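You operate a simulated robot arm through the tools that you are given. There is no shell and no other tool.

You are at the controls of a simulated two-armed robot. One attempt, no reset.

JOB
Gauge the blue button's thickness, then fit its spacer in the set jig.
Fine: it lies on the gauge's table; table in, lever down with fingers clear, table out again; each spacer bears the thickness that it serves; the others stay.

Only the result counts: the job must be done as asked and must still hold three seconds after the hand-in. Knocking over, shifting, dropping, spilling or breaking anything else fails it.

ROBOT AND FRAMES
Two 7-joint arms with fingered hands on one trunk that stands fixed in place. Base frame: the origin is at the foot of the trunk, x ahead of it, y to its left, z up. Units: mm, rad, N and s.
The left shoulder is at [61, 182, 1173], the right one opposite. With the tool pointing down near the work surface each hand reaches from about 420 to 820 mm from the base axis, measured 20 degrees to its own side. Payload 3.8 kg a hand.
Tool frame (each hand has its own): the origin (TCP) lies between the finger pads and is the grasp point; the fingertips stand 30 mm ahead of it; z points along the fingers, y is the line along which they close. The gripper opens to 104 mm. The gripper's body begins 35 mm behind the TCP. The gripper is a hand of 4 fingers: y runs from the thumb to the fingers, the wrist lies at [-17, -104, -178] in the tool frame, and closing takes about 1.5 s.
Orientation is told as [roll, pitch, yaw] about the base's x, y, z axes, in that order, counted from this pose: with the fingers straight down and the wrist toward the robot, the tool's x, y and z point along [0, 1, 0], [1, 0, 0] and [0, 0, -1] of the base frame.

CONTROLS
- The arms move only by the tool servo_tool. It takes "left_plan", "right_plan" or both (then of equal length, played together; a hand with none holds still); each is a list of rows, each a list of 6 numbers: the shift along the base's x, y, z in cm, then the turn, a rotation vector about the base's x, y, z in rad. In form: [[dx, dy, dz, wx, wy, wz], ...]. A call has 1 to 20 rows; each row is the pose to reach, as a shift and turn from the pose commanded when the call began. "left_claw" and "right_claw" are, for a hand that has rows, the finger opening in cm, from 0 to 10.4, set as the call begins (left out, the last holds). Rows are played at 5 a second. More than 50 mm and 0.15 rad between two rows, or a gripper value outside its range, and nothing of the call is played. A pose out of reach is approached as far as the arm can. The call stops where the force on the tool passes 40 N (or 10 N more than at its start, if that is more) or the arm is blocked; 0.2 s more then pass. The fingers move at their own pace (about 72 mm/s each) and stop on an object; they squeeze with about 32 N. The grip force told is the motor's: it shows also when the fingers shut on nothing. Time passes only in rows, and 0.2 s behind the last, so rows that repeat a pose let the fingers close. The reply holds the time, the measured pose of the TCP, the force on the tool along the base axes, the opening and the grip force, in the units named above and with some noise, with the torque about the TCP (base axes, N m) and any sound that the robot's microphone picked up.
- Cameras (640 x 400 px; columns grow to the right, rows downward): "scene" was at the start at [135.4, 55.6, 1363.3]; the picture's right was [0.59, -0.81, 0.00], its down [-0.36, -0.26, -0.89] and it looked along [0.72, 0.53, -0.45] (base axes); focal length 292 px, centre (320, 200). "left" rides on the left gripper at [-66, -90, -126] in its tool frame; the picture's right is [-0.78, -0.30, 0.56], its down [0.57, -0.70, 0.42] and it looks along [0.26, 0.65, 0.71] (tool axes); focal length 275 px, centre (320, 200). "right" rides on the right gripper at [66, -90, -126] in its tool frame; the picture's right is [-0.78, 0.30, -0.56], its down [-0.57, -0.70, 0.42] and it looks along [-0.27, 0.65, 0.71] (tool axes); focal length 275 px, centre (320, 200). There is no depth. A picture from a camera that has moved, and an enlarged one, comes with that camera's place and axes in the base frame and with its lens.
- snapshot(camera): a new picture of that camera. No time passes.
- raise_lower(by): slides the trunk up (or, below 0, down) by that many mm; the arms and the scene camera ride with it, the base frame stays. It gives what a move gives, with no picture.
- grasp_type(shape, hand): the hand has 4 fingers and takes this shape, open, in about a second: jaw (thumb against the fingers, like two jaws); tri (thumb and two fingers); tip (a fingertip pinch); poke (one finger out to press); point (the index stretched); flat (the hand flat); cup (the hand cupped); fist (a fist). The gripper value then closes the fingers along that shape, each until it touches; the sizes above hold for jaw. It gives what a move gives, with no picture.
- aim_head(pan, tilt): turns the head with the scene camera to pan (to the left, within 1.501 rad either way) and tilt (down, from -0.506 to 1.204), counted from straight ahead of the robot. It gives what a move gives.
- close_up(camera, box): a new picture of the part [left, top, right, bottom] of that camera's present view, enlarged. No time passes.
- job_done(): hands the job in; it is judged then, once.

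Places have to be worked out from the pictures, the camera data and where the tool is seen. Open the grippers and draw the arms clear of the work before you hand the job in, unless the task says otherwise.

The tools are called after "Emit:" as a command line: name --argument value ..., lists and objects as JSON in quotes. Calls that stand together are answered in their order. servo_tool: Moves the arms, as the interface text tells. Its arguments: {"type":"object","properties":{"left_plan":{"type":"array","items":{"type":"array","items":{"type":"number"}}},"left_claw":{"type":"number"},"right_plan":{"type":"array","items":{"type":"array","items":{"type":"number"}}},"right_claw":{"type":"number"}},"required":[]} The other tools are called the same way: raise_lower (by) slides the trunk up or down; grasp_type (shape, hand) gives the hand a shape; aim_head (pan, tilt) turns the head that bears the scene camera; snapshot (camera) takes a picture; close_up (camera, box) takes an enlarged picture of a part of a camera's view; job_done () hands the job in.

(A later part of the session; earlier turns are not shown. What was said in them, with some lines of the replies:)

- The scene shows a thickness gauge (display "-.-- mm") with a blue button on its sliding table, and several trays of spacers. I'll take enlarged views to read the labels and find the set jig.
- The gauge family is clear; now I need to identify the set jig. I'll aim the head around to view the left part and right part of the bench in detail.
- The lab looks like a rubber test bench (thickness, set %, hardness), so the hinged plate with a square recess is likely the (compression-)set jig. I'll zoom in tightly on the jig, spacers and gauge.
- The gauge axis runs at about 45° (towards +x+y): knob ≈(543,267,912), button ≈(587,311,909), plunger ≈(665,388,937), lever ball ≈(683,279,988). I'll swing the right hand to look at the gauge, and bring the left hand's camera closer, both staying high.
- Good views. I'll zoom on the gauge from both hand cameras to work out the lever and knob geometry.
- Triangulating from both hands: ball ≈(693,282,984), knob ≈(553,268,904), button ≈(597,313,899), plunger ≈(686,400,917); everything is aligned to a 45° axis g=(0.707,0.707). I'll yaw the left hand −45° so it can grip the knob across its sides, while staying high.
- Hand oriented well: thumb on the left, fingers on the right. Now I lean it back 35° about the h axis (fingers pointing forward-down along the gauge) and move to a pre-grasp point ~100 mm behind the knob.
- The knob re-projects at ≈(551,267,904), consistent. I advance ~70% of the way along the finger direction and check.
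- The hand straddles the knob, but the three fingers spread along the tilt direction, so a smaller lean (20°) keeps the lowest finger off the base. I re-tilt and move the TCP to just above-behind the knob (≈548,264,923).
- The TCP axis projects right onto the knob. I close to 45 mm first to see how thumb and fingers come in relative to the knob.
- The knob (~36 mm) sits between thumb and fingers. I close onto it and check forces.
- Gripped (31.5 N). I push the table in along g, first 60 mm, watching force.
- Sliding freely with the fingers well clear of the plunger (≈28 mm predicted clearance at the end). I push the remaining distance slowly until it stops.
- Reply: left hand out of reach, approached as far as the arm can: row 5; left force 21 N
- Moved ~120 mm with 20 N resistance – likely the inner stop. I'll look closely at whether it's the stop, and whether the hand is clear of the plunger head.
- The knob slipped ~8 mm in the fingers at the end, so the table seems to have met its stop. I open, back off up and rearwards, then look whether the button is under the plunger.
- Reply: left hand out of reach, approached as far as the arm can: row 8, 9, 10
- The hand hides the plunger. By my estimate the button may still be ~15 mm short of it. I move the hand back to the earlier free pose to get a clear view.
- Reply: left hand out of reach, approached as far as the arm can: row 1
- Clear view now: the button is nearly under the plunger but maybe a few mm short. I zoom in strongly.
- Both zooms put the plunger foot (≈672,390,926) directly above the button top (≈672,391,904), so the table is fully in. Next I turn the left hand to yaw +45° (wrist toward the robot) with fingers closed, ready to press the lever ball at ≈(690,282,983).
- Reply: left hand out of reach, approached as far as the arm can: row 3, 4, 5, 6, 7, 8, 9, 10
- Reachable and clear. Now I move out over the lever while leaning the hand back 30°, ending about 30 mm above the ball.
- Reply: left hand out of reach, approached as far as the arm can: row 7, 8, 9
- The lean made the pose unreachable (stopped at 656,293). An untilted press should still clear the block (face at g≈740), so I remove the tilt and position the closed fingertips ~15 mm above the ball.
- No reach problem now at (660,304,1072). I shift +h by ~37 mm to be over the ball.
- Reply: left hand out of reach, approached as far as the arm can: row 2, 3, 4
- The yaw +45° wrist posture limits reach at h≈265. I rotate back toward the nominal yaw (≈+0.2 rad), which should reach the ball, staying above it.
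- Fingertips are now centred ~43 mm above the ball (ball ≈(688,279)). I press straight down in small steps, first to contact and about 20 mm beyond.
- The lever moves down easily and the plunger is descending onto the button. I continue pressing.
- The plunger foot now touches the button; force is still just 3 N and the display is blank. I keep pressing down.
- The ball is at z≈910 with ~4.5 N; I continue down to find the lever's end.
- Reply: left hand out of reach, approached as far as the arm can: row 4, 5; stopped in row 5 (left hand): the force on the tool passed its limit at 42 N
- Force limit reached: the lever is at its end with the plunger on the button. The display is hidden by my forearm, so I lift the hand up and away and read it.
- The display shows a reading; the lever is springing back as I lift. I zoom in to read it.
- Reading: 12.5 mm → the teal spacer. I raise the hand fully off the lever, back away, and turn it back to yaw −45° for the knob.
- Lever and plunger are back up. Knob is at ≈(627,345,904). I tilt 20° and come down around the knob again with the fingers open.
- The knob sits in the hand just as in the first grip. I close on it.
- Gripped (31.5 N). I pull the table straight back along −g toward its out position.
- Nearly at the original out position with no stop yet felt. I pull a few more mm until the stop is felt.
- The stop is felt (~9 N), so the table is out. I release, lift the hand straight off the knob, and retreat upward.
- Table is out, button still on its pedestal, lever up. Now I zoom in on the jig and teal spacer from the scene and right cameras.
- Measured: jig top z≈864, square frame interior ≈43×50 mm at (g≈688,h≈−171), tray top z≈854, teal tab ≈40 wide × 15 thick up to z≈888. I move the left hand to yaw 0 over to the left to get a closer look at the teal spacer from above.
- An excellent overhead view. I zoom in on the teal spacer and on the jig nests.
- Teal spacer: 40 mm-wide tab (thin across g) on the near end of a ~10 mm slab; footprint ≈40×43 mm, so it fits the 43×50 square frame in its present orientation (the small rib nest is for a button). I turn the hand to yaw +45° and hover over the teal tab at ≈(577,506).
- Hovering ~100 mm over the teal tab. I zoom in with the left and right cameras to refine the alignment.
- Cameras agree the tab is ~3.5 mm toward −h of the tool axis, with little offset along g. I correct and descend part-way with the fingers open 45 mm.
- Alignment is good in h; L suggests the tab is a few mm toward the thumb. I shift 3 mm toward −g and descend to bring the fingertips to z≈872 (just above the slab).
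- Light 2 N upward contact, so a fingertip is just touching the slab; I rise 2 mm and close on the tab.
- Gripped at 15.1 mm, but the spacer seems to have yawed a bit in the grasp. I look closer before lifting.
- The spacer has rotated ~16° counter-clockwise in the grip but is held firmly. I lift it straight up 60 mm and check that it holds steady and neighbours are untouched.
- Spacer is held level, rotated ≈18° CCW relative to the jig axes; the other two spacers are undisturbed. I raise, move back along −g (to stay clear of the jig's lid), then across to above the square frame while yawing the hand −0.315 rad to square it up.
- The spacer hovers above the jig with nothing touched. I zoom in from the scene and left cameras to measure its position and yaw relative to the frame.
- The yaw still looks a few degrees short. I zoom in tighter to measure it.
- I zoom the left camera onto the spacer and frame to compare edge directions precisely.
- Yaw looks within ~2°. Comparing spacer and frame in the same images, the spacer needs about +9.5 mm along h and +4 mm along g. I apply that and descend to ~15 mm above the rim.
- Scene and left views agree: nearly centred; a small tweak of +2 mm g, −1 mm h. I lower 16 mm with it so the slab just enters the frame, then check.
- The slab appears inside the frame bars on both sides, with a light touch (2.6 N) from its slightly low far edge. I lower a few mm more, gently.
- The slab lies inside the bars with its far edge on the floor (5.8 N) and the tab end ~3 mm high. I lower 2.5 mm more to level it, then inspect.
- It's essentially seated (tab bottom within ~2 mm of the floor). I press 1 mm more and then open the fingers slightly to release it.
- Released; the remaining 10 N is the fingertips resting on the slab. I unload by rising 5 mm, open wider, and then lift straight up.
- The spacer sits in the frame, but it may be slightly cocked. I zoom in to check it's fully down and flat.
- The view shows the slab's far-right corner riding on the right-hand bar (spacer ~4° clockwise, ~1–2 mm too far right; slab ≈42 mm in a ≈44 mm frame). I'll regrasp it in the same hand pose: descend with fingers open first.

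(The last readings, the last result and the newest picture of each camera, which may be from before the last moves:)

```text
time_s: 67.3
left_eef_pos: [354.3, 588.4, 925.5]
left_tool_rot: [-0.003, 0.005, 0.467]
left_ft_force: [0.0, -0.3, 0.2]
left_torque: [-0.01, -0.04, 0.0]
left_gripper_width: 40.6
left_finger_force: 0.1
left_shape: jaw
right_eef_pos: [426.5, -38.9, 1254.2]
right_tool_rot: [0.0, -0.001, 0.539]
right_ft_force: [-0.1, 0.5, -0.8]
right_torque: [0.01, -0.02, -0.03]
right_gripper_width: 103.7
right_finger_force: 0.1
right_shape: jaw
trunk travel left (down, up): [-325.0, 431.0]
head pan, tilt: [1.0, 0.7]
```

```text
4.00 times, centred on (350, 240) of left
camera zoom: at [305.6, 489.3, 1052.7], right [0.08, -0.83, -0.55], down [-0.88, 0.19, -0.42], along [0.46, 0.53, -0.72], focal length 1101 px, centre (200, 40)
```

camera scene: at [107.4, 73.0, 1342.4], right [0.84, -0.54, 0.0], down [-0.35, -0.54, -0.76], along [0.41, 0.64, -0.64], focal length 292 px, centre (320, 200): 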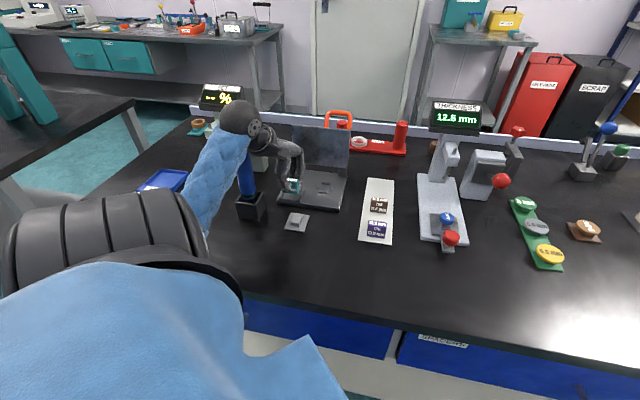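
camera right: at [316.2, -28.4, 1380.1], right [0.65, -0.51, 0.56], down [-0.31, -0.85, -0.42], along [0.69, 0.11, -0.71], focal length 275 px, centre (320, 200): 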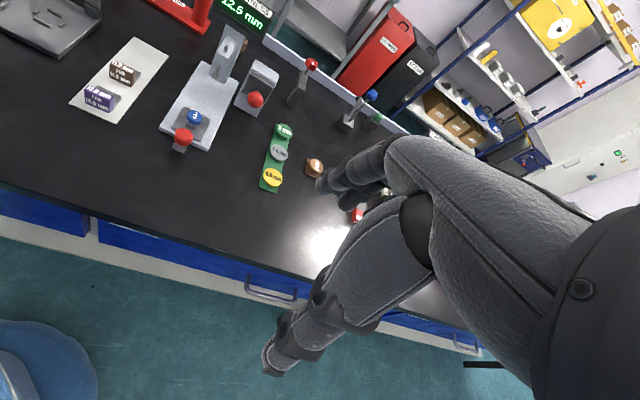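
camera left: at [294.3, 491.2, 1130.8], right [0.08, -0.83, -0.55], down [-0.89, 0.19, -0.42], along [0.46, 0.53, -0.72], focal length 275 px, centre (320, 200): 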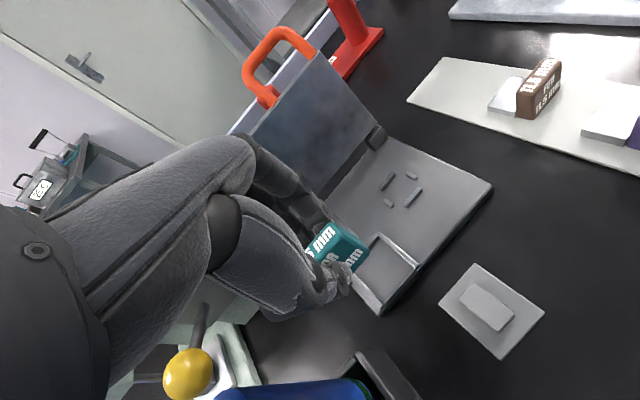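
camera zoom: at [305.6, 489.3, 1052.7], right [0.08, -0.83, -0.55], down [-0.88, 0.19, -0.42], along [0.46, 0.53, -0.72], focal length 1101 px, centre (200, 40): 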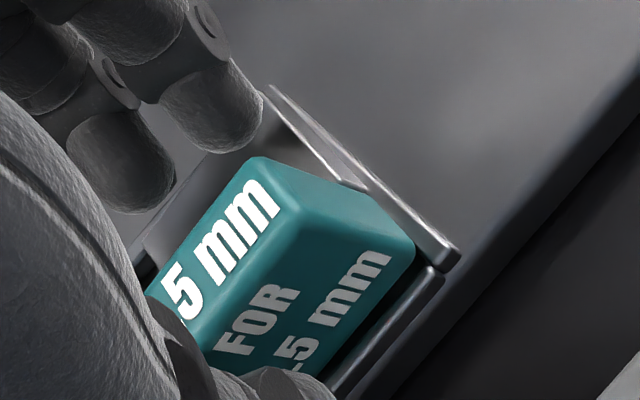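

Fingers straddle the tab again. I close to regrasp.

Emit:
servo_tool --left_plan '[[0, 0, 0, 0, 0, 0], [0, 0, 0, 0, 0, 0], [0, 0, 0, 0, 0, 0], [0, 0, 0, 0, 0, 0], [0, 0, 0, 0, 0, 0], [0, 0, 0, 0, 0, 0]]' --left_claw 0.8

Emit:
close_up --camera "scene" --box '[270, 165, 326, 208]'

Emit:
close_up --camera "left" --box '[290, 190, 410, 290]'

```text
time_s: 68.7
left_eef_pos: [354.4, 588.0, 926.8]
left_tool_rot: [-0.001, 0.005, 0.467]
left_ft_force: [-3.8, -1.5, 2.2]
left_torque: [-0.04, 0.1, 0.1]
left_gripper_width: 11.5
left_finger_force: 32.5
left_shape: jaw
right_eef_pos: [426.6, -40.0, 1253.5]
right_tool_rot: [0.001, -0.001, 0.538]
right_ft_force: [-0.5, 0.2, -0.5]
right_torque: [-0.01, 0.0, 0.0]
right_gripper_width: 103.6
right_finger_force: 0.1
right_shape: jaw
trunk travel left (down, up): [-325.0, 431.0]
head pan, tilt: [1.0, 0.7]
```

```text
9.30 times, centred on (298, 186) of scene
camera zoom: at [106.6, 72.5, 1342.5], right [0.84, -0.54, 0.0], down [-0.35, -0.54, -0.77], along [0.41, 0.64, -0.64], focal length 2714 px, centre (525, 326)
```

zoom: 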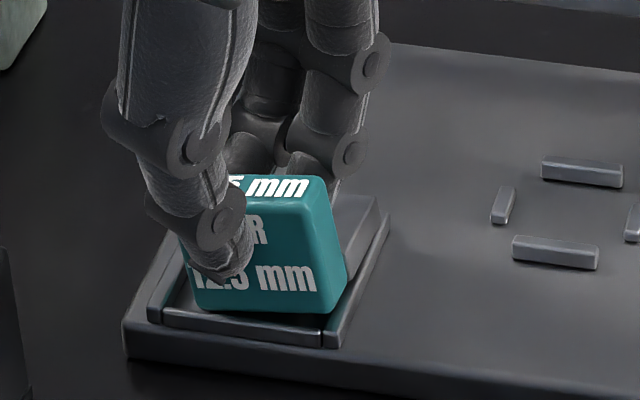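

```text
4.00 times, centred on (350, 240) of left
camera zoom: at [305.0, 489.1, 1053.2], right [0.08, -0.83, -0.55], down [-0.88, 0.19, -0.42], along [0.46, 0.53, -0.72], focal length 1101 px, centre (200, 40)
```

zoom: 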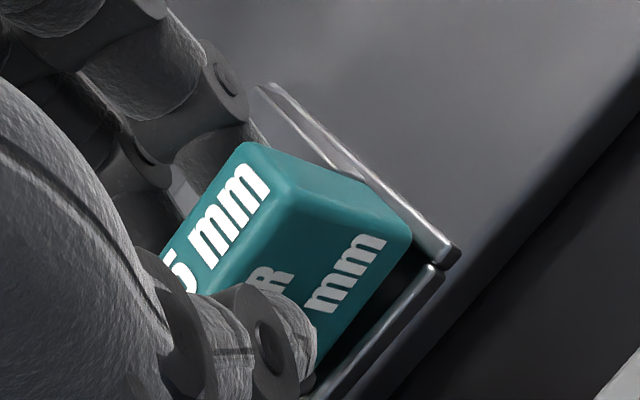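

Regrasped. I lift ~12 mm so the slab clears the bars and re-measure its pose.

Emit:
servo_tool --left_plan '[[0, 0, 0.4, 0, 0, 0], [0, 0, 0.8, 0, 0, 0], [0, 0, 1.4, 0, 0, 0], [0, 0, 1.4, 0, 0, 0]]'

Emit:
close_up --camera "scene" --box '[276, 168, 316, 204]'

Emit:
close_up --camera "left" --box '[310, 195, 410, 285]'

```text
time_s: 69.7
left_eef_pos: [353.9, 588.6, 940.1]
left_tool_rot: [-0.004, 0.005, 0.468]
left_ft_force: [0.3, -0.4, -0.9]
left_torque: [-0.02, 0.01, -0.02]
left_gripper_width: 11.3
left_finger_force: 32.1
left_shape: jaw
right_eef_pos: [427.1, -39.6, 1253.8]
right_tool_rot: [0.0, 0.0, 0.539]
right_ft_force: [-0.1, 0.2, -0.7]
right_torque: [0.0, 0.01, 0.01]
right_gripper_width: 103.9
right_finger_force: 0.1
right_shape: jaw
trunk travel left (down, up): [-325.0, 431.0]
head pan, tilt: [1.0, 0.7]
```

```text
11.11 times, centred on (296, 186) of scene
camera zoom: at [107.4, 73.0, 1342.4], right [0.84, -0.54, 0.0], down [-0.35, -0.54, -0.76], along [0.41, 0.64, -0.64], focal length 3241 px, centre (587, 356)
```

zoom: 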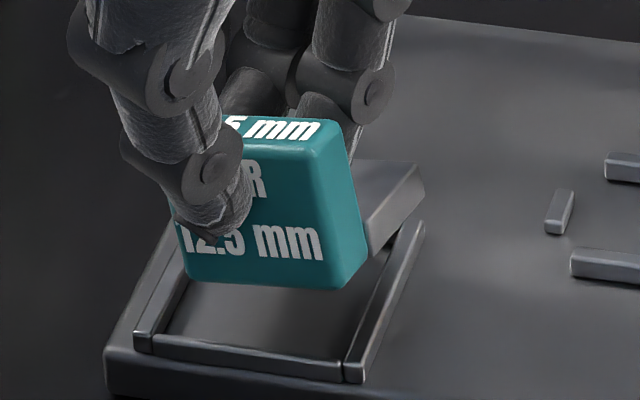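

```text
4.44 times, centred on (360, 240) of left
camera zoom: at [305.3, 490.1, 1067.6], right [0.08, -0.83, -0.55], down [-0.88, 0.19, -0.42], along [0.46, 0.53, -0.72], focal length 1224 px, centre (142, 22)
```

zoom: 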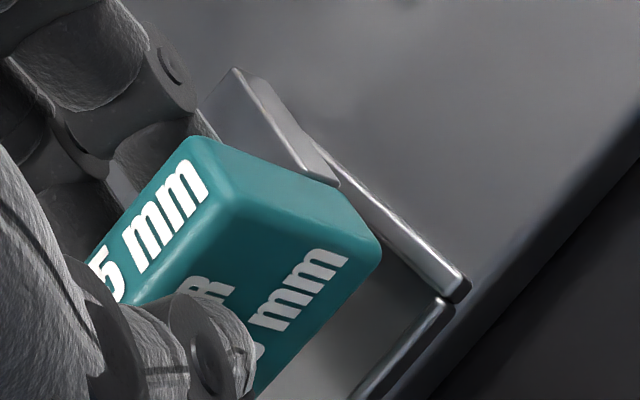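

With it lifted, both cameras show the spacer in-hand is yawed ≈9° clockwise and rolled ≈10° (right side high), which is why it caught the bar. I rotate the hand to level and square it (yaw +0.15, roll about g +0.17, small pitch), pre-compensating position.

Emit:
servo_tool --left_plan '[[0.2, -0.2, 0.5, 0.05, 0.028, 0.05], [0.4, -0.4, 1.0, 0.103, 0.057, 0.1], [0.64, -0.64, 1.0, 0.155, 0.085, 0.15], [0.64, -0.64, 1.0, 0.155, 0.085, 0.15]]'

Emit:
close_up --camera "scene" --box '[276, 163, 322, 204]'

Emit:
close_up --camera "left" --box '[310, 195, 410, 285]'

```text
time_s: 70.7
left_eef_pos: [360.9, 582.8, 949.6]
left_tool_rot: [0.175, -0.004, 0.617]
left_ft_force: [0.6, 0.0, -2.1]
left_torque: [-0.03, 0.02, 0.01]
left_gripper_width: 11.2
left_finger_force: 32.4
left_shape: jaw
right_eef_pos: [426.5, -39.3, 1254.8]
right_tool_rot: [0.001, -0.001, 0.54]
right_ft_force: [-0.6, -0.3, 0.6]
right_torque: [-0.04, 0.02, 0.02]
right_gripper_width: 103.8
right_finger_force: 0.0
right_shape: jaw
trunk travel left (down, up): [-325.0, 431.0]
head pan, tilt: [1.0, 0.7]
```

```text
9.76 times, centred on (299, 184) of scene
camera zoom: at [107.2, 73.1, 1342.4], right [0.84, -0.54, 0.0], down [-0.35, -0.54, -0.76], along [0.41, 0.64, -0.64], focal length 2846 px, centre (525, 361)
```

zoom: 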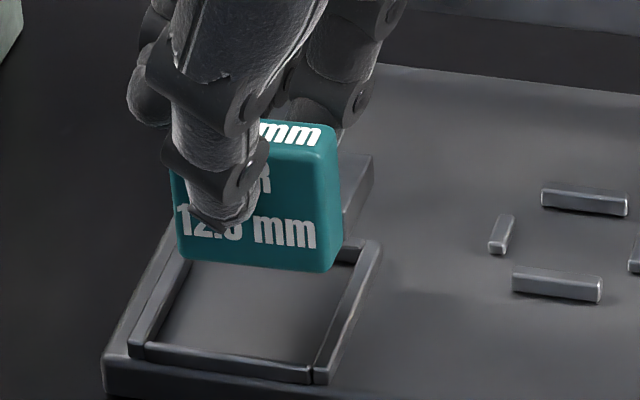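

```text
4.44 times, centred on (360, 240) of left
camera zoom: at [338.8, 459.6, 1063.1], right [0.15, -0.71, -0.68], down [-0.94, 0.11, -0.32], along [0.31, 0.69, -0.65], focal length 1224 px, centre (142, 22)
```

zoom: 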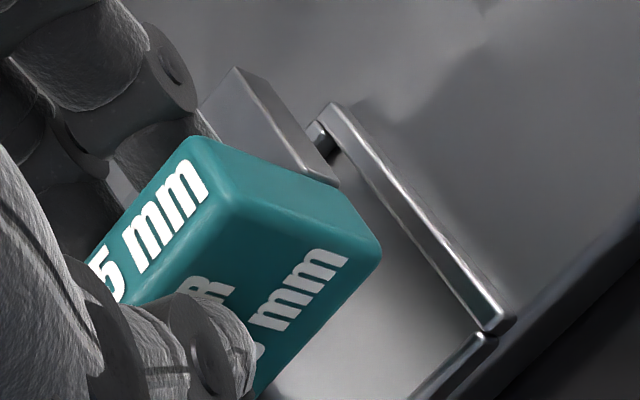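

Much closer to square and level. I zoom in tighter to fine-tune yaw and position.

Emit:
close_up --camera "scene" --box '[286, 172, 314, 194]'

Emit:
close_up --camera "left" --box '[330, 200, 380, 250]'

Emit:
close_up --camera "scene" --box '[276, 180, 324, 210]'

```text
16.00 times, centred on (300, 183) of scene
camera zoom: at [107.2, 73.1, 1342.4], right [0.84, -0.54, 0.0], down [-0.35, -0.54, -0.76], along [0.41, 0.64, -0.64], focal length 4668 px, centre (640, 472)
```

zoom: 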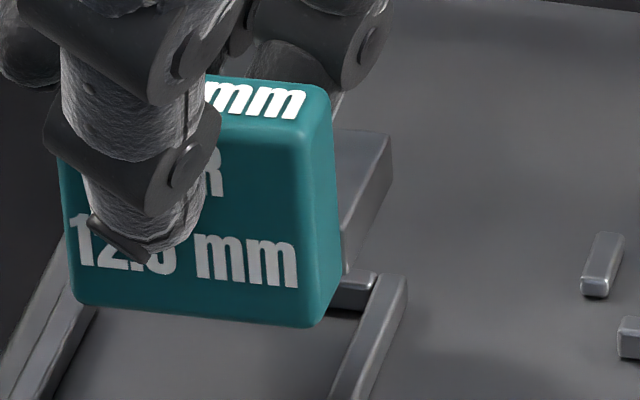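

```text
8.00 times, centred on (355, 225) of left
camera zoom: at [338.8, 459.6, 1063.1], right [0.15, -0.71, -0.68], down [-0.94, 0.11, -0.32], along [0.31, 0.69, -0.65], focal length 2202 px, centre (40, 0)
```

zoom: 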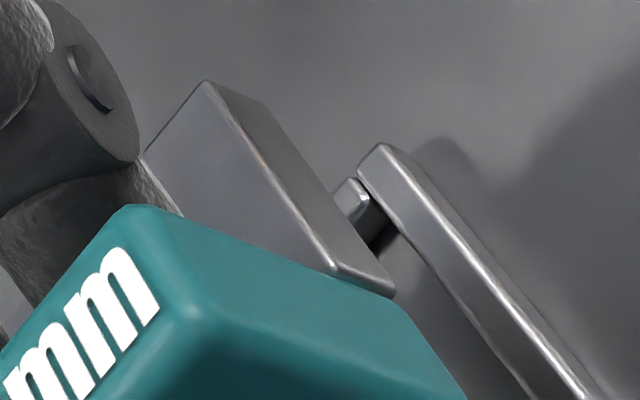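

```text
13.33 times, centred on (300, 195) of scene
camera zoom: at [107.2, 73.1, 1342.4], right [0.84, -0.54, 0.0], down [-0.35, -0.54, -0.76], along [0.41, 0.64, -0.64], focal length 3890 px, centre (587, 267)
```

zoom: 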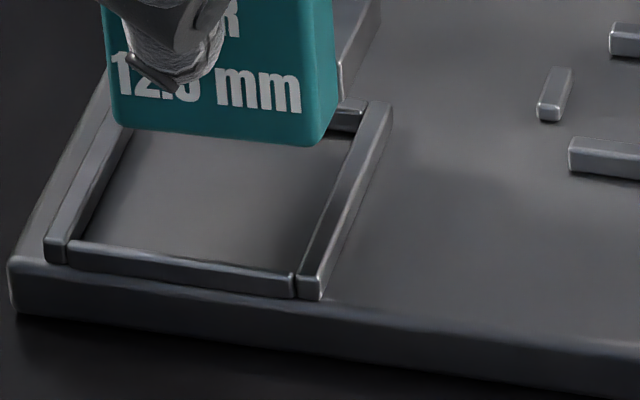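

Spacer is now square and level to ~1°. Both cameras give the same offset to the frame centre: about −9.5 mm in g and −3 mm in h. I apply it and lower to just above the bars.

Emit:
servo_tool --left_plan '[[-0.3, -0.15, 0, 0, 0, 0], [-0.6, -0.3, -0.2, 0, 0, 0], [-0.88, -0.46, -0.6, 0, 0, 0], [-0.88, -0.46, -1.0, 0, 0, 0], [-0.88, -0.46, -1.0, 0, 0, 0]]'

Emit:
close_up --camera "scene" --box '[276, 172, 316, 204]'

Emit:
close_up --camera "left" --box '[320, 195, 410, 275]'

```text
time_s: 71.9
left_eef_pos: [351.1, 576.5, 940.4]
left_tool_rot: [0.175, -0.002, 0.619]
left_ft_force: [1.1, 0.3, -1.7]
left_torque: [0.0, 0.0, -0.02]
left_gripper_width: 11.3
left_finger_force: 32.1
left_shape: jaw
right_eef_pos: [427.2, -38.4, 1253.9]
right_tool_rot: [0.001, 0.0, 0.539]
right_ft_force: [0.4, 0.4, -0.2]
right_torque: [0.04, -0.04, 0.0]
right_gripper_width: 103.7
right_finger_force: 0.0
right_shape: jaw
trunk travel left (down, up): [-325.0, 431.0]
head pan, tilt: [1.0, 0.7]
```

```text
12.50 times, centred on (296, 188) of scene
camera zoom: at [107.3, 72.9, 1342.4], right [0.84, -0.54, 0.0], down [-0.35, -0.54, -0.76], along [0.41, 0.64, -0.64], focal length 3647 px, centre (620, 350)
```

zoom: 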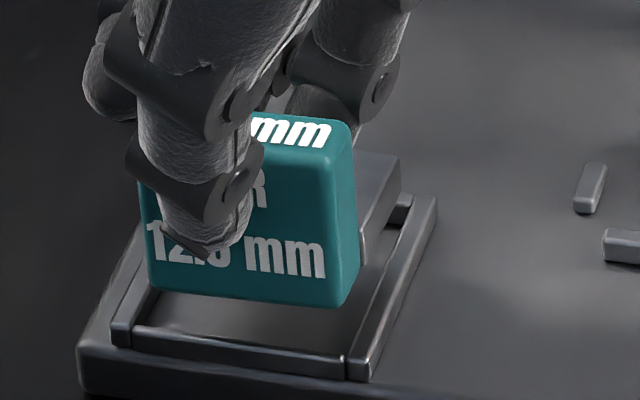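

```text
5.00 times, centred on (365, 235) of left
camera zoom: at [329.2, 454.4, 1053.1], right [0.15, -0.71, -0.68], down [-0.94, 0.11, -0.32], along [0.31, 0.69, -0.65], focal length 1376 px, centre (95, 25)
```

zoom: 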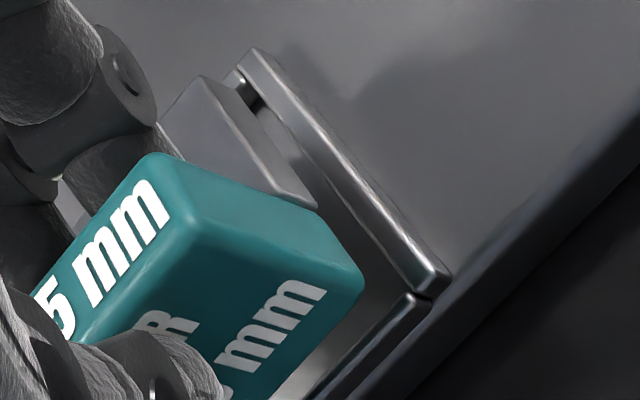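

Clearances now read ≈0.7 mm right, 1.6 mm left, 3.5 mm front, 5.5 mm back in both cameras. I nudge −0.4 mm in h and lower slowly into the frame.

Emit:
servo_tool --left_plan '[[-0.03, 0.03, -0.3, 0, 0, 0], [-0.03, 0.03, -0.6, 0, 0, 0], [-0.03, 0.03, -0.9, 0, 0, 0], [-0.03, 0.03, -1.2, 0, 0, 0], [-0.03, 0.03, -1.2, 0, 0, 0]]'

Emit:
close_up --camera "scene" --box '[276, 172, 316, 204]'

Emit:
close_up --camera "left" --box '[320, 195, 410, 275]'

```text
time_s: 73.1
left_eef_pos: [352.5, 577.8, 929.4]
left_tool_rot: [0.174, -0.004, 0.618]
left_ft_force: [-0.4, 0.3, 1.2]
left_torque: [0.05, -0.01, 0.0]
left_gripper_width: 11.3
left_finger_force: 31.4
left_shape: jaw
right_eef_pos: [426.8, -40.2, 1254.3]
right_tool_rot: [-0.001, 0.0, 0.54]
right_ft_force: [0.2, 0.3, -0.9]
right_torque: [-0.03, 0.02, 0.03]
right_gripper_width: 103.8
right_finger_force: 0.0
right_shape: jaw
trunk travel left (down, up): [-325.0, 431.0]
head pan, tilt: [1.0, 0.7]
```

```text
12.50 times, centred on (296, 188) of scene
camera zoom: at [107.2, 72.8, 1342.5], right [0.84, -0.54, 0.0], down [-0.35, -0.54, -0.76], along [0.41, 0.64, -0.64], focal length 3647 px, centre (620, 350)
```

zoom: 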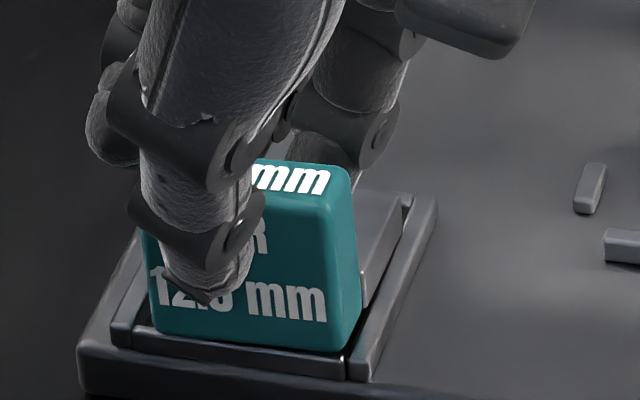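

```text
5.00 times, centred on (365, 235) of left
camera zoom: at [329.0, 455.1, 1041.5], right [0.15, -0.71, -0.68], down [-0.94, 0.11, -0.32], along [0.31, 0.69, -0.65], focal length 1376 px, centre (95, 25)
```

zoom: 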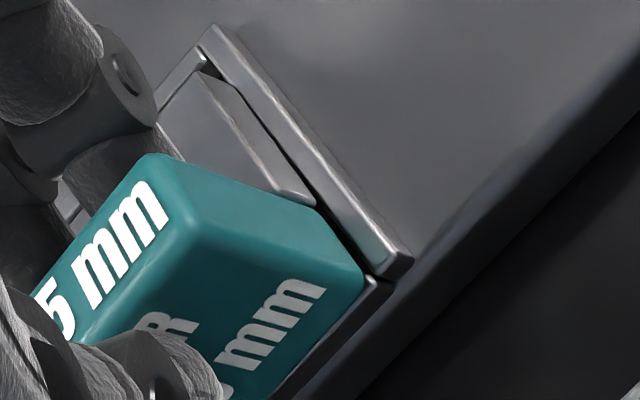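

The slab is now clearly nested inside the bars. I lower the last few mm to the floor.

Emit:
servo_tool --left_plan '[[0, 0, -0.15, 0, 0, 0], [0, 0, -0.3, 0, 0, 0], [0, 0, -0.3, 0, 0, 0]]'

Emit:
close_up --camera "scene" --box '[276, 172, 316, 204]'

Emit:
close_up --camera "left" --box '[320, 195, 410, 275]'

```text
time_s: 73.9
left_eef_pos: [351.0, 577.8, 928.3]
left_tool_rot: [0.175, -0.011, 0.619]
left_ft_force: [-1.0, -2.4, 12.8]
left_torque: [0.08, -0.02, 0.04]
left_gripper_width: 11.8
left_finger_force: 32.3
left_shape: jaw
right_eef_pos: [425.5, -41.0, 1254.8]
right_tool_rot: [0.0, 0.001, 0.539]
right_ft_force: [-0.7, -0.7, 0.5]
right_torque: [0.01, -0.01, 0.03]
right_gripper_width: 103.9
right_finger_force: 0.1
right_shape: jaw
trunk travel left (down, up): [-325.0, 431.0]
head pan, tilt: [1.0, 0.7]
```

```text
12.50 times, centred on (296, 188) of scene
camera zoom: at [106.5, 71.3, 1342.7], right [0.84, -0.54, 0.0], down [-0.35, -0.54, -0.77], along [0.41, 0.64, -0.64], focal length 3647 px, centre (620, 350)
```

zoom: 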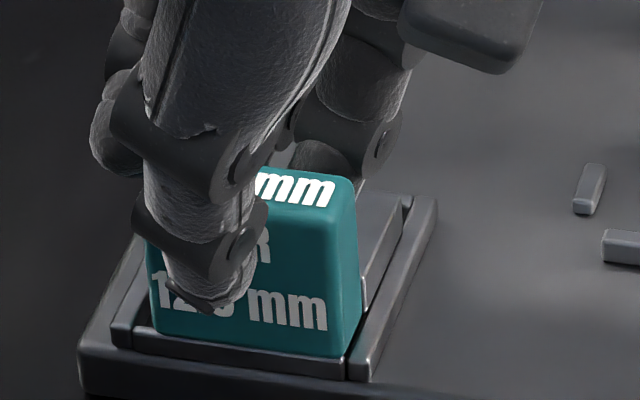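

```text
5.00 times, centred on (365, 235) of left
camera zoom: at [328.6, 453.8, 1039.7], right [0.15, -0.71, -0.69], down [-0.94, 0.12, -0.32], along [0.31, 0.69, -0.65], focal length 1376 px, centre (95, 25)
```

zoom: 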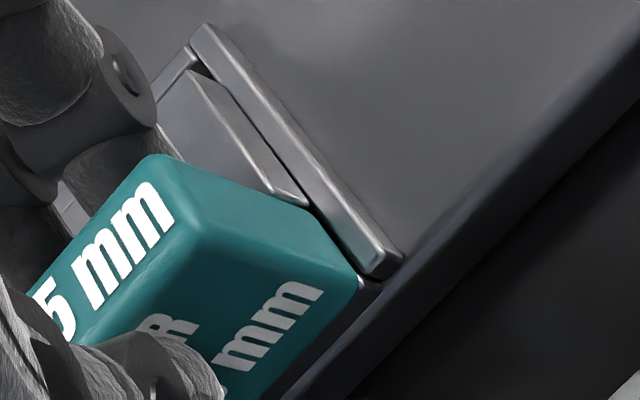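

Seated on the floor (12.8 N push-back, flat within the frame). I relieve the load by 2 mm and open the fingers.

Emit:
servo_tool --left_plan '[[0, 0, 0.1, 0, 0, 0], [0, 0, 0.2, 0, 0, 0], [0, 0, 0.2, 0, 0, 0]]'

Emit:
servo_tool --left_plan '[[0, 0, 0, 0, 0, 0], [0, 0, 0, 0, 0, 0], [0, 0, 0, 0, 0, 0], [0, 0, 0, 0, 0, 0]]' --left_claw 3.5

Emit:
close_up --camera "scene" --box '[276, 172, 316, 204]'

Emit:
close_up --camera "left" --box '[320, 195, 410, 275]'

```text
time_s: 74.7
left_eef_pos: [351.3, 576.1, 926.6]
left_tool_rot: [0.173, -0.003, 0.618]
left_ft_force: [-0.1, -0.5, 8.9]
left_torque: [0.14, -0.01, 0.05]
left_gripper_width: 11.8
left_finger_force: 31.6
left_shape: jaw
right_eef_pos: [426.6, -39.0, 1254.0]
right_tool_rot: [-0.001, 0.001, 0.539]
right_ft_force: [-0.5, -0.1, 0.4]
right_torque: [0.02, -0.01, 0.0]
right_gripper_width: 103.5
right_finger_force: 0.0
right_shape: jaw
trunk travel left (down, up): [-325.0, 431.0]
head pan, tilt: [1.0, 0.7]
```

```text
time_s: 75.7
left_eef_pos: [351.5, 576.8, 926.3]
left_tool_rot: [0.175, -0.003, 0.619]
left_ft_force: [-0.2, 0.0, 0.4]
left_torque: [0.0, 0.01, -0.02]
left_gripper_width: 34.7
left_finger_force: 0.0
left_shape: jaw
right_eef_pos: [427.0, -39.4, 1254.5]
right_tool_rot: [0.0, -0.001, 0.539]
right_ft_force: [0.6, -0.5, -0.2]
right_torque: [0.0, 0.01, -0.01]
right_gripper_width: 103.7
right_finger_force: 0.0
right_shape: jaw
trunk travel left (down, up): [-325.0, 431.0]
head pan, tilt: [1.0, 0.7]
```

```text
12.50 times, centred on (296, 188) of scene
camera zoom: at [107.3, 72.8, 1342.4], right [0.84, -0.54, 0.0], down [-0.35, -0.54, -0.76], along [0.41, 0.64, -0.64], focal length 3647 px, centre (620, 350)
```

zoom: 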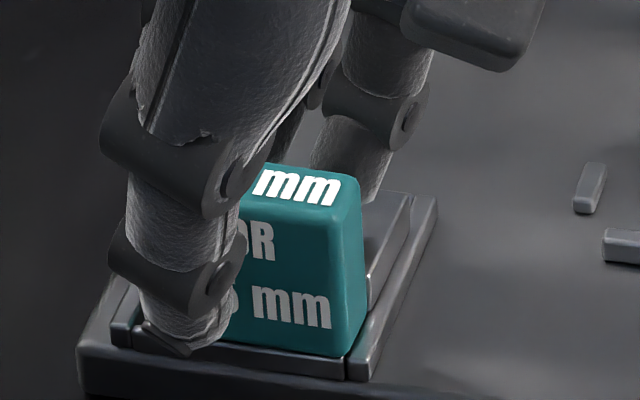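

```text
5.00 times, centred on (365, 235) of left
camera zoom: at [329.4, 454.3, 1039.5], right [0.15, -0.71, -0.68], down [-0.94, 0.11, -0.32], along [0.31, 0.69, -0.66], focal length 1376 px, centre (95, 25)
```

zoom: 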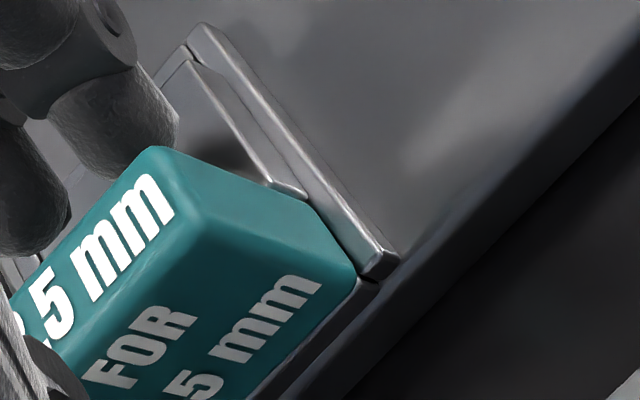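

Released cleanly with near-zero force. I lift the hand straight up and inspect the seating.

Emit:
servo_tool --left_plan '[[0, 0, 0.8, 0, 0, 0], [0, 0, 2, 0, 0, 0], [0, 0, 4, 0, 0, 0], [0, 0, 6, 0, 0, 0], [0, 0, 8, 0, 0, 0], [0, 0, 8, 0, 0, 0]]' --left_claw 4.5

Emit:
close_up --camera "scene" --box '[276, 178, 312, 208]'

Emit:
close_up --camera "left" --box '[340, 220, 430, 310]'

```text
time_s: 77.1
left_eef_pos: [352.1, 577.0, 1005.9]
left_tool_rot: [0.172, -0.003, 0.617]
left_ft_force: [0.1, -1.0, 0.1]
left_torque: [-0.01, 0.03, -0.02]
left_gripper_width: 45.0
left_finger_force: 0.0
left_shape: jaw
right_eef_pos: [426.2, -38.8, 1255.2]
right_tool_rot: [0.001, 0.0, 0.54]
right_ft_force: [-0.3, 0.5, 0.4]
right_torque: [-0.01, 0.04, 0.0]
right_gripper_width: 103.6
right_finger_force: 0.1
right_shape: jaw
trunk travel left (down, up): [-325.0, 431.0]
head pan, tilt: [1.0, 0.7]
```

```text
13.33 times, centred on (294, 193) of scene
camera zoom: at [107.3, 72.9, 1342.4], right [0.84, -0.54, 0.0], down [-0.35, -0.54, -0.76], along [0.41, 0.64, -0.64], focal length 3890 px, centre (667, 293)
```

zoom: 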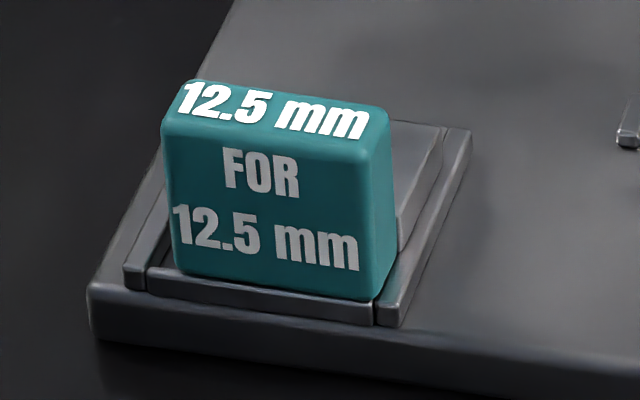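

```text
4.44 times, centred on (385, 265) of left
camera zoom: at [329.4, 454.8, 1119.7], right [0.15, -0.71, -0.68], down [-0.94, 0.11, -0.32], along [0.31, 0.69, -0.66], focal length 1224 px, centre (31, -89)
```

zoom: 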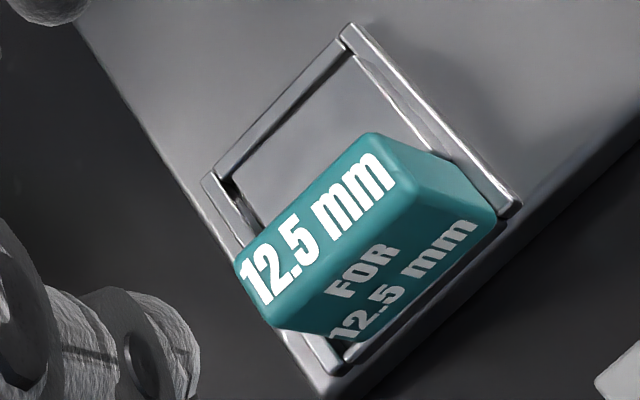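

The spacer is now flat, square and fully inside the frame. I withdraw the left arm upward to its starting area with the hand open.

Emit:
servo_tool --left_plan '[[0, 0, 3, 0, 0, 0], [0, 0, 6, 0, 0, 0], [0, 0, 9, 0, 0, 0], [0.7, -2.1, 11, -0.0278, -0.0089, -0.1026], [1.3, -4.2, 13, -0.0555, -0.0177, -0.2052], [2, -6.4, 15, -0.0833, -0.0266, -0.3078], [2.7, -8.5, 17, -0.111, -0.0354, -0.4104], [3.4, -10.6, 19, -0.1388, -0.0443, -0.513], [4, -12.7, 20.9, -0.1665, -0.0531, -0.6156], [4, -12.7, 20.9, -0.1665, -0.0531, -0.6156]]' --left_claw 10

Emit:
snapshot --camera "scene"

Emit:
close_up --camera "scene" --box '[260, 150, 360, 220]'

Emit:
close_up --camera "right" --box '[60, 0, 320, 180]'

Emit:
snapshot --camera "left"

```text
time_s: 79.3
left_eef_pos: [391.8, 450.8, 1215.3]
left_tool_rot: [-0.001, -0.004, 0.0]
left_ft_force: [-0.4, 0.0, 0.7]
left_torque: [0.0, -0.02, 0.02]
left_gripper_width: 100.0
left_finger_force: 0.1
left_shape: jaw
right_eef_pos: [427.3, -37.3, 1253.7]
right_tool_rot: [0.0, 0.001, 0.539]
right_ft_force: [0.4, -0.5, -1.1]
right_torque: [-0.01, -0.02, 0.01]
right_gripper_width: 103.6
right_finger_force: 0.0
right_shape: jaw
trunk travel left (down, up): [-325.0, 431.0]
head pan, tilt: [1.0, 0.7]
```

```text
taken
camera scene: at [107.7, 73.4, 1342.3], right [0.84, -0.54, 0.0], down [-0.35, -0.54, -0.76], along [0.41, 0.64, -0.64], focal length 292 px, centre (320, 200)
```

scene: 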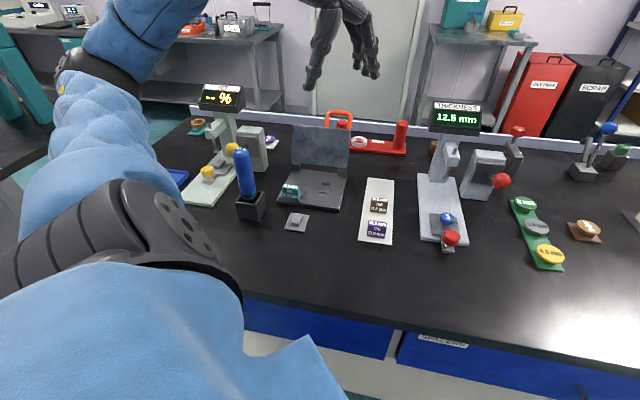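

```text
5.71 times, centred on (310, 185) of scene
camera zoom: at [107.7, 73.4, 1342.3], right [0.84, -0.54, 0.0], down [-0.35, -0.54, -0.76], along [0.41, 0.64, -0.64], focal length 1667 px, centre (377, 286)
```

zoom: 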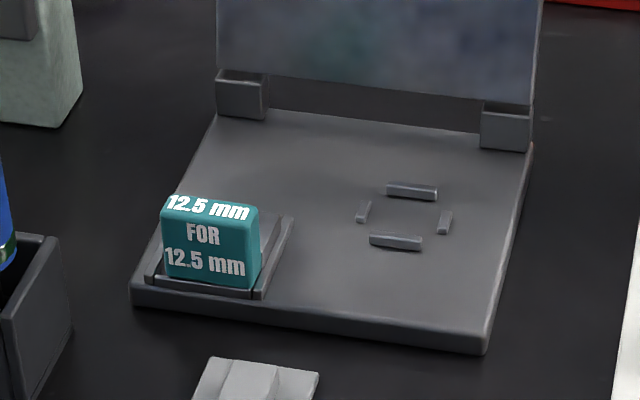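

```text
2.22 times, centred on (190, 90) of right
camera zoom: at [316.3, -27.8, 1380.1], right [0.65, -0.51, 0.56], down [-0.31, -0.85, -0.42], along [0.69, 0.11, -0.71], focal length 612 px, centre (609, 444)
```

zoom: 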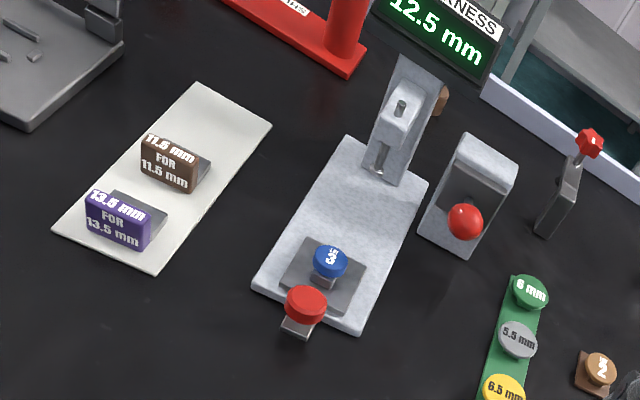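

```text
taken
camera left: at [302.6, 384.6, 1340.9], right [-0.29, -0.78, -0.56], down [-0.7, 0.57, -0.43], along [0.65, 0.27, -0.71], focal length 275 px, centre (320, 200)
```

left: 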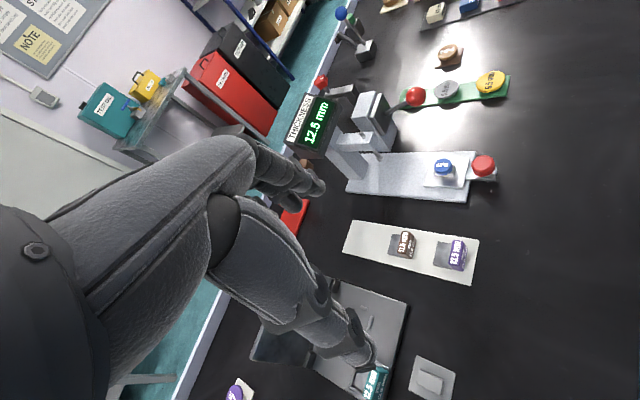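

Everything looks in place. I repeat the very first left close-up to compare gauge table, tray and button with the start.

Emit:
close_up --camera "left" --box '[270, 70, 510, 300]'

Emit:
close_up --camera "scene" --box '[276, 178, 312, 208]'

Emit:
close_up --camera "left" --box '[340, 340, 420, 400]'

```text
1.74 times, centred on (390, 185) of left
camera zoom: at [302.6, 384.6, 1340.9], right [-0.29, -0.78, -0.56], down [-0.7, 0.57, -0.43], along [0.65, 0.27, -0.71], focal length 479 px, centre (198, 226)
```

zoom: 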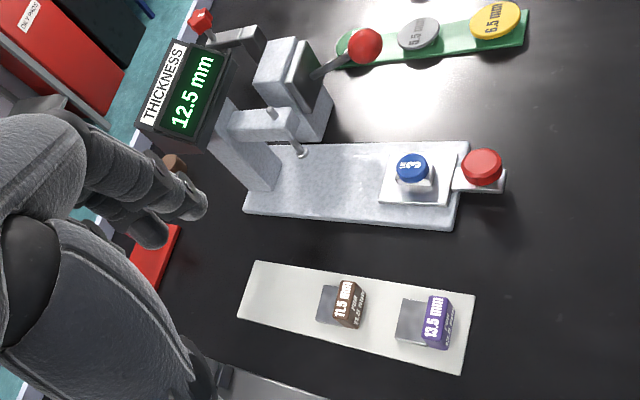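

```text
13.33 times, centred on (294, 193) of scene
camera zoom: at [107.7, 73.4, 1342.3], right [0.84, -0.54, 0.0], down [-0.35, -0.54, -0.76], along [0.41, 0.64, -0.64], focal length 3890 px, centre (667, 293)
```

zoom: 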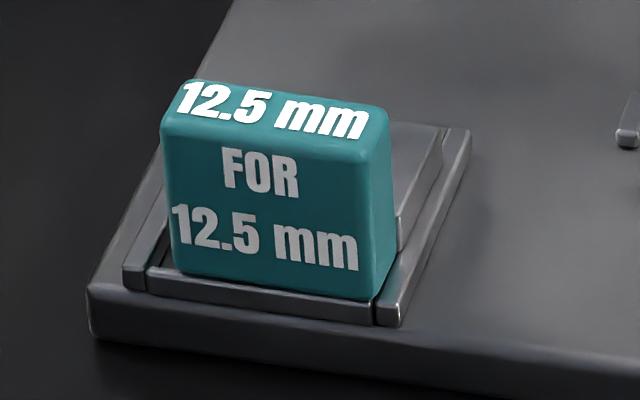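

```text
6.67 times, centred on (380, 370) of left
camera zoom: at [302.6, 384.6, 1340.9], right [-0.29, -0.78, -0.56], down [-0.7, 0.57, -0.43], along [0.65, 0.27, -0.71], focal length 1835 px, centre (-80, -933)
```

zoom: 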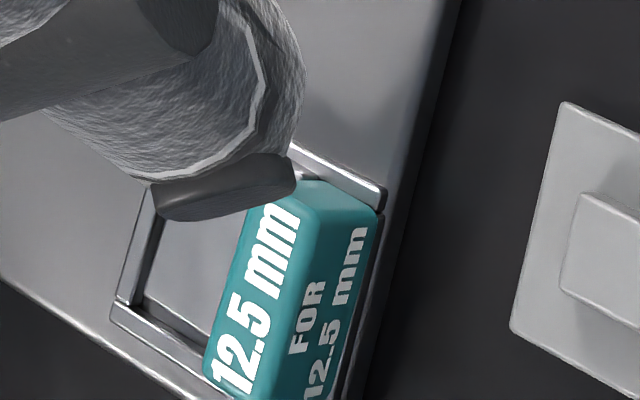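

The gauge reads 12.5 mm and its table, button, tray and remaining spacers match the starting views. The teal 12.5 mm spacer sits flat inside the jig's frame, and both hands are open and clear, so I hand the job in.

Emit:
job_done

```text
The job is handed in.
```

The blue button measures 12.5 mm, and the teal 12.5 mm spacer is in the hinged jig with the square frame. I've handed the job in, but no verdict came back.

- **Set jig:** nothing on the bench was marked "set jig". I took it to be the hinged one, because the spacer fits its square frame and its other nest is too small.
- **Gauging:** I pushed the table in and pressed the lever down with the fingers clear of the plunger. After the reading I pulled the table out to its stop, and the lever sprang back up on its own.
- **Fitting:** the first try left the spacer caught on the frame's right-hand bar. I picked it up again, squared it and lowered it, and the close-ups now show it flat inside the bars.
- **Rest of the bench:** the gauge table, the button, the 11.5 mm and 13.5 mm spacers and their tray match the starting views. I saw nothing else knocked or shifted. Both hands are open and clear.
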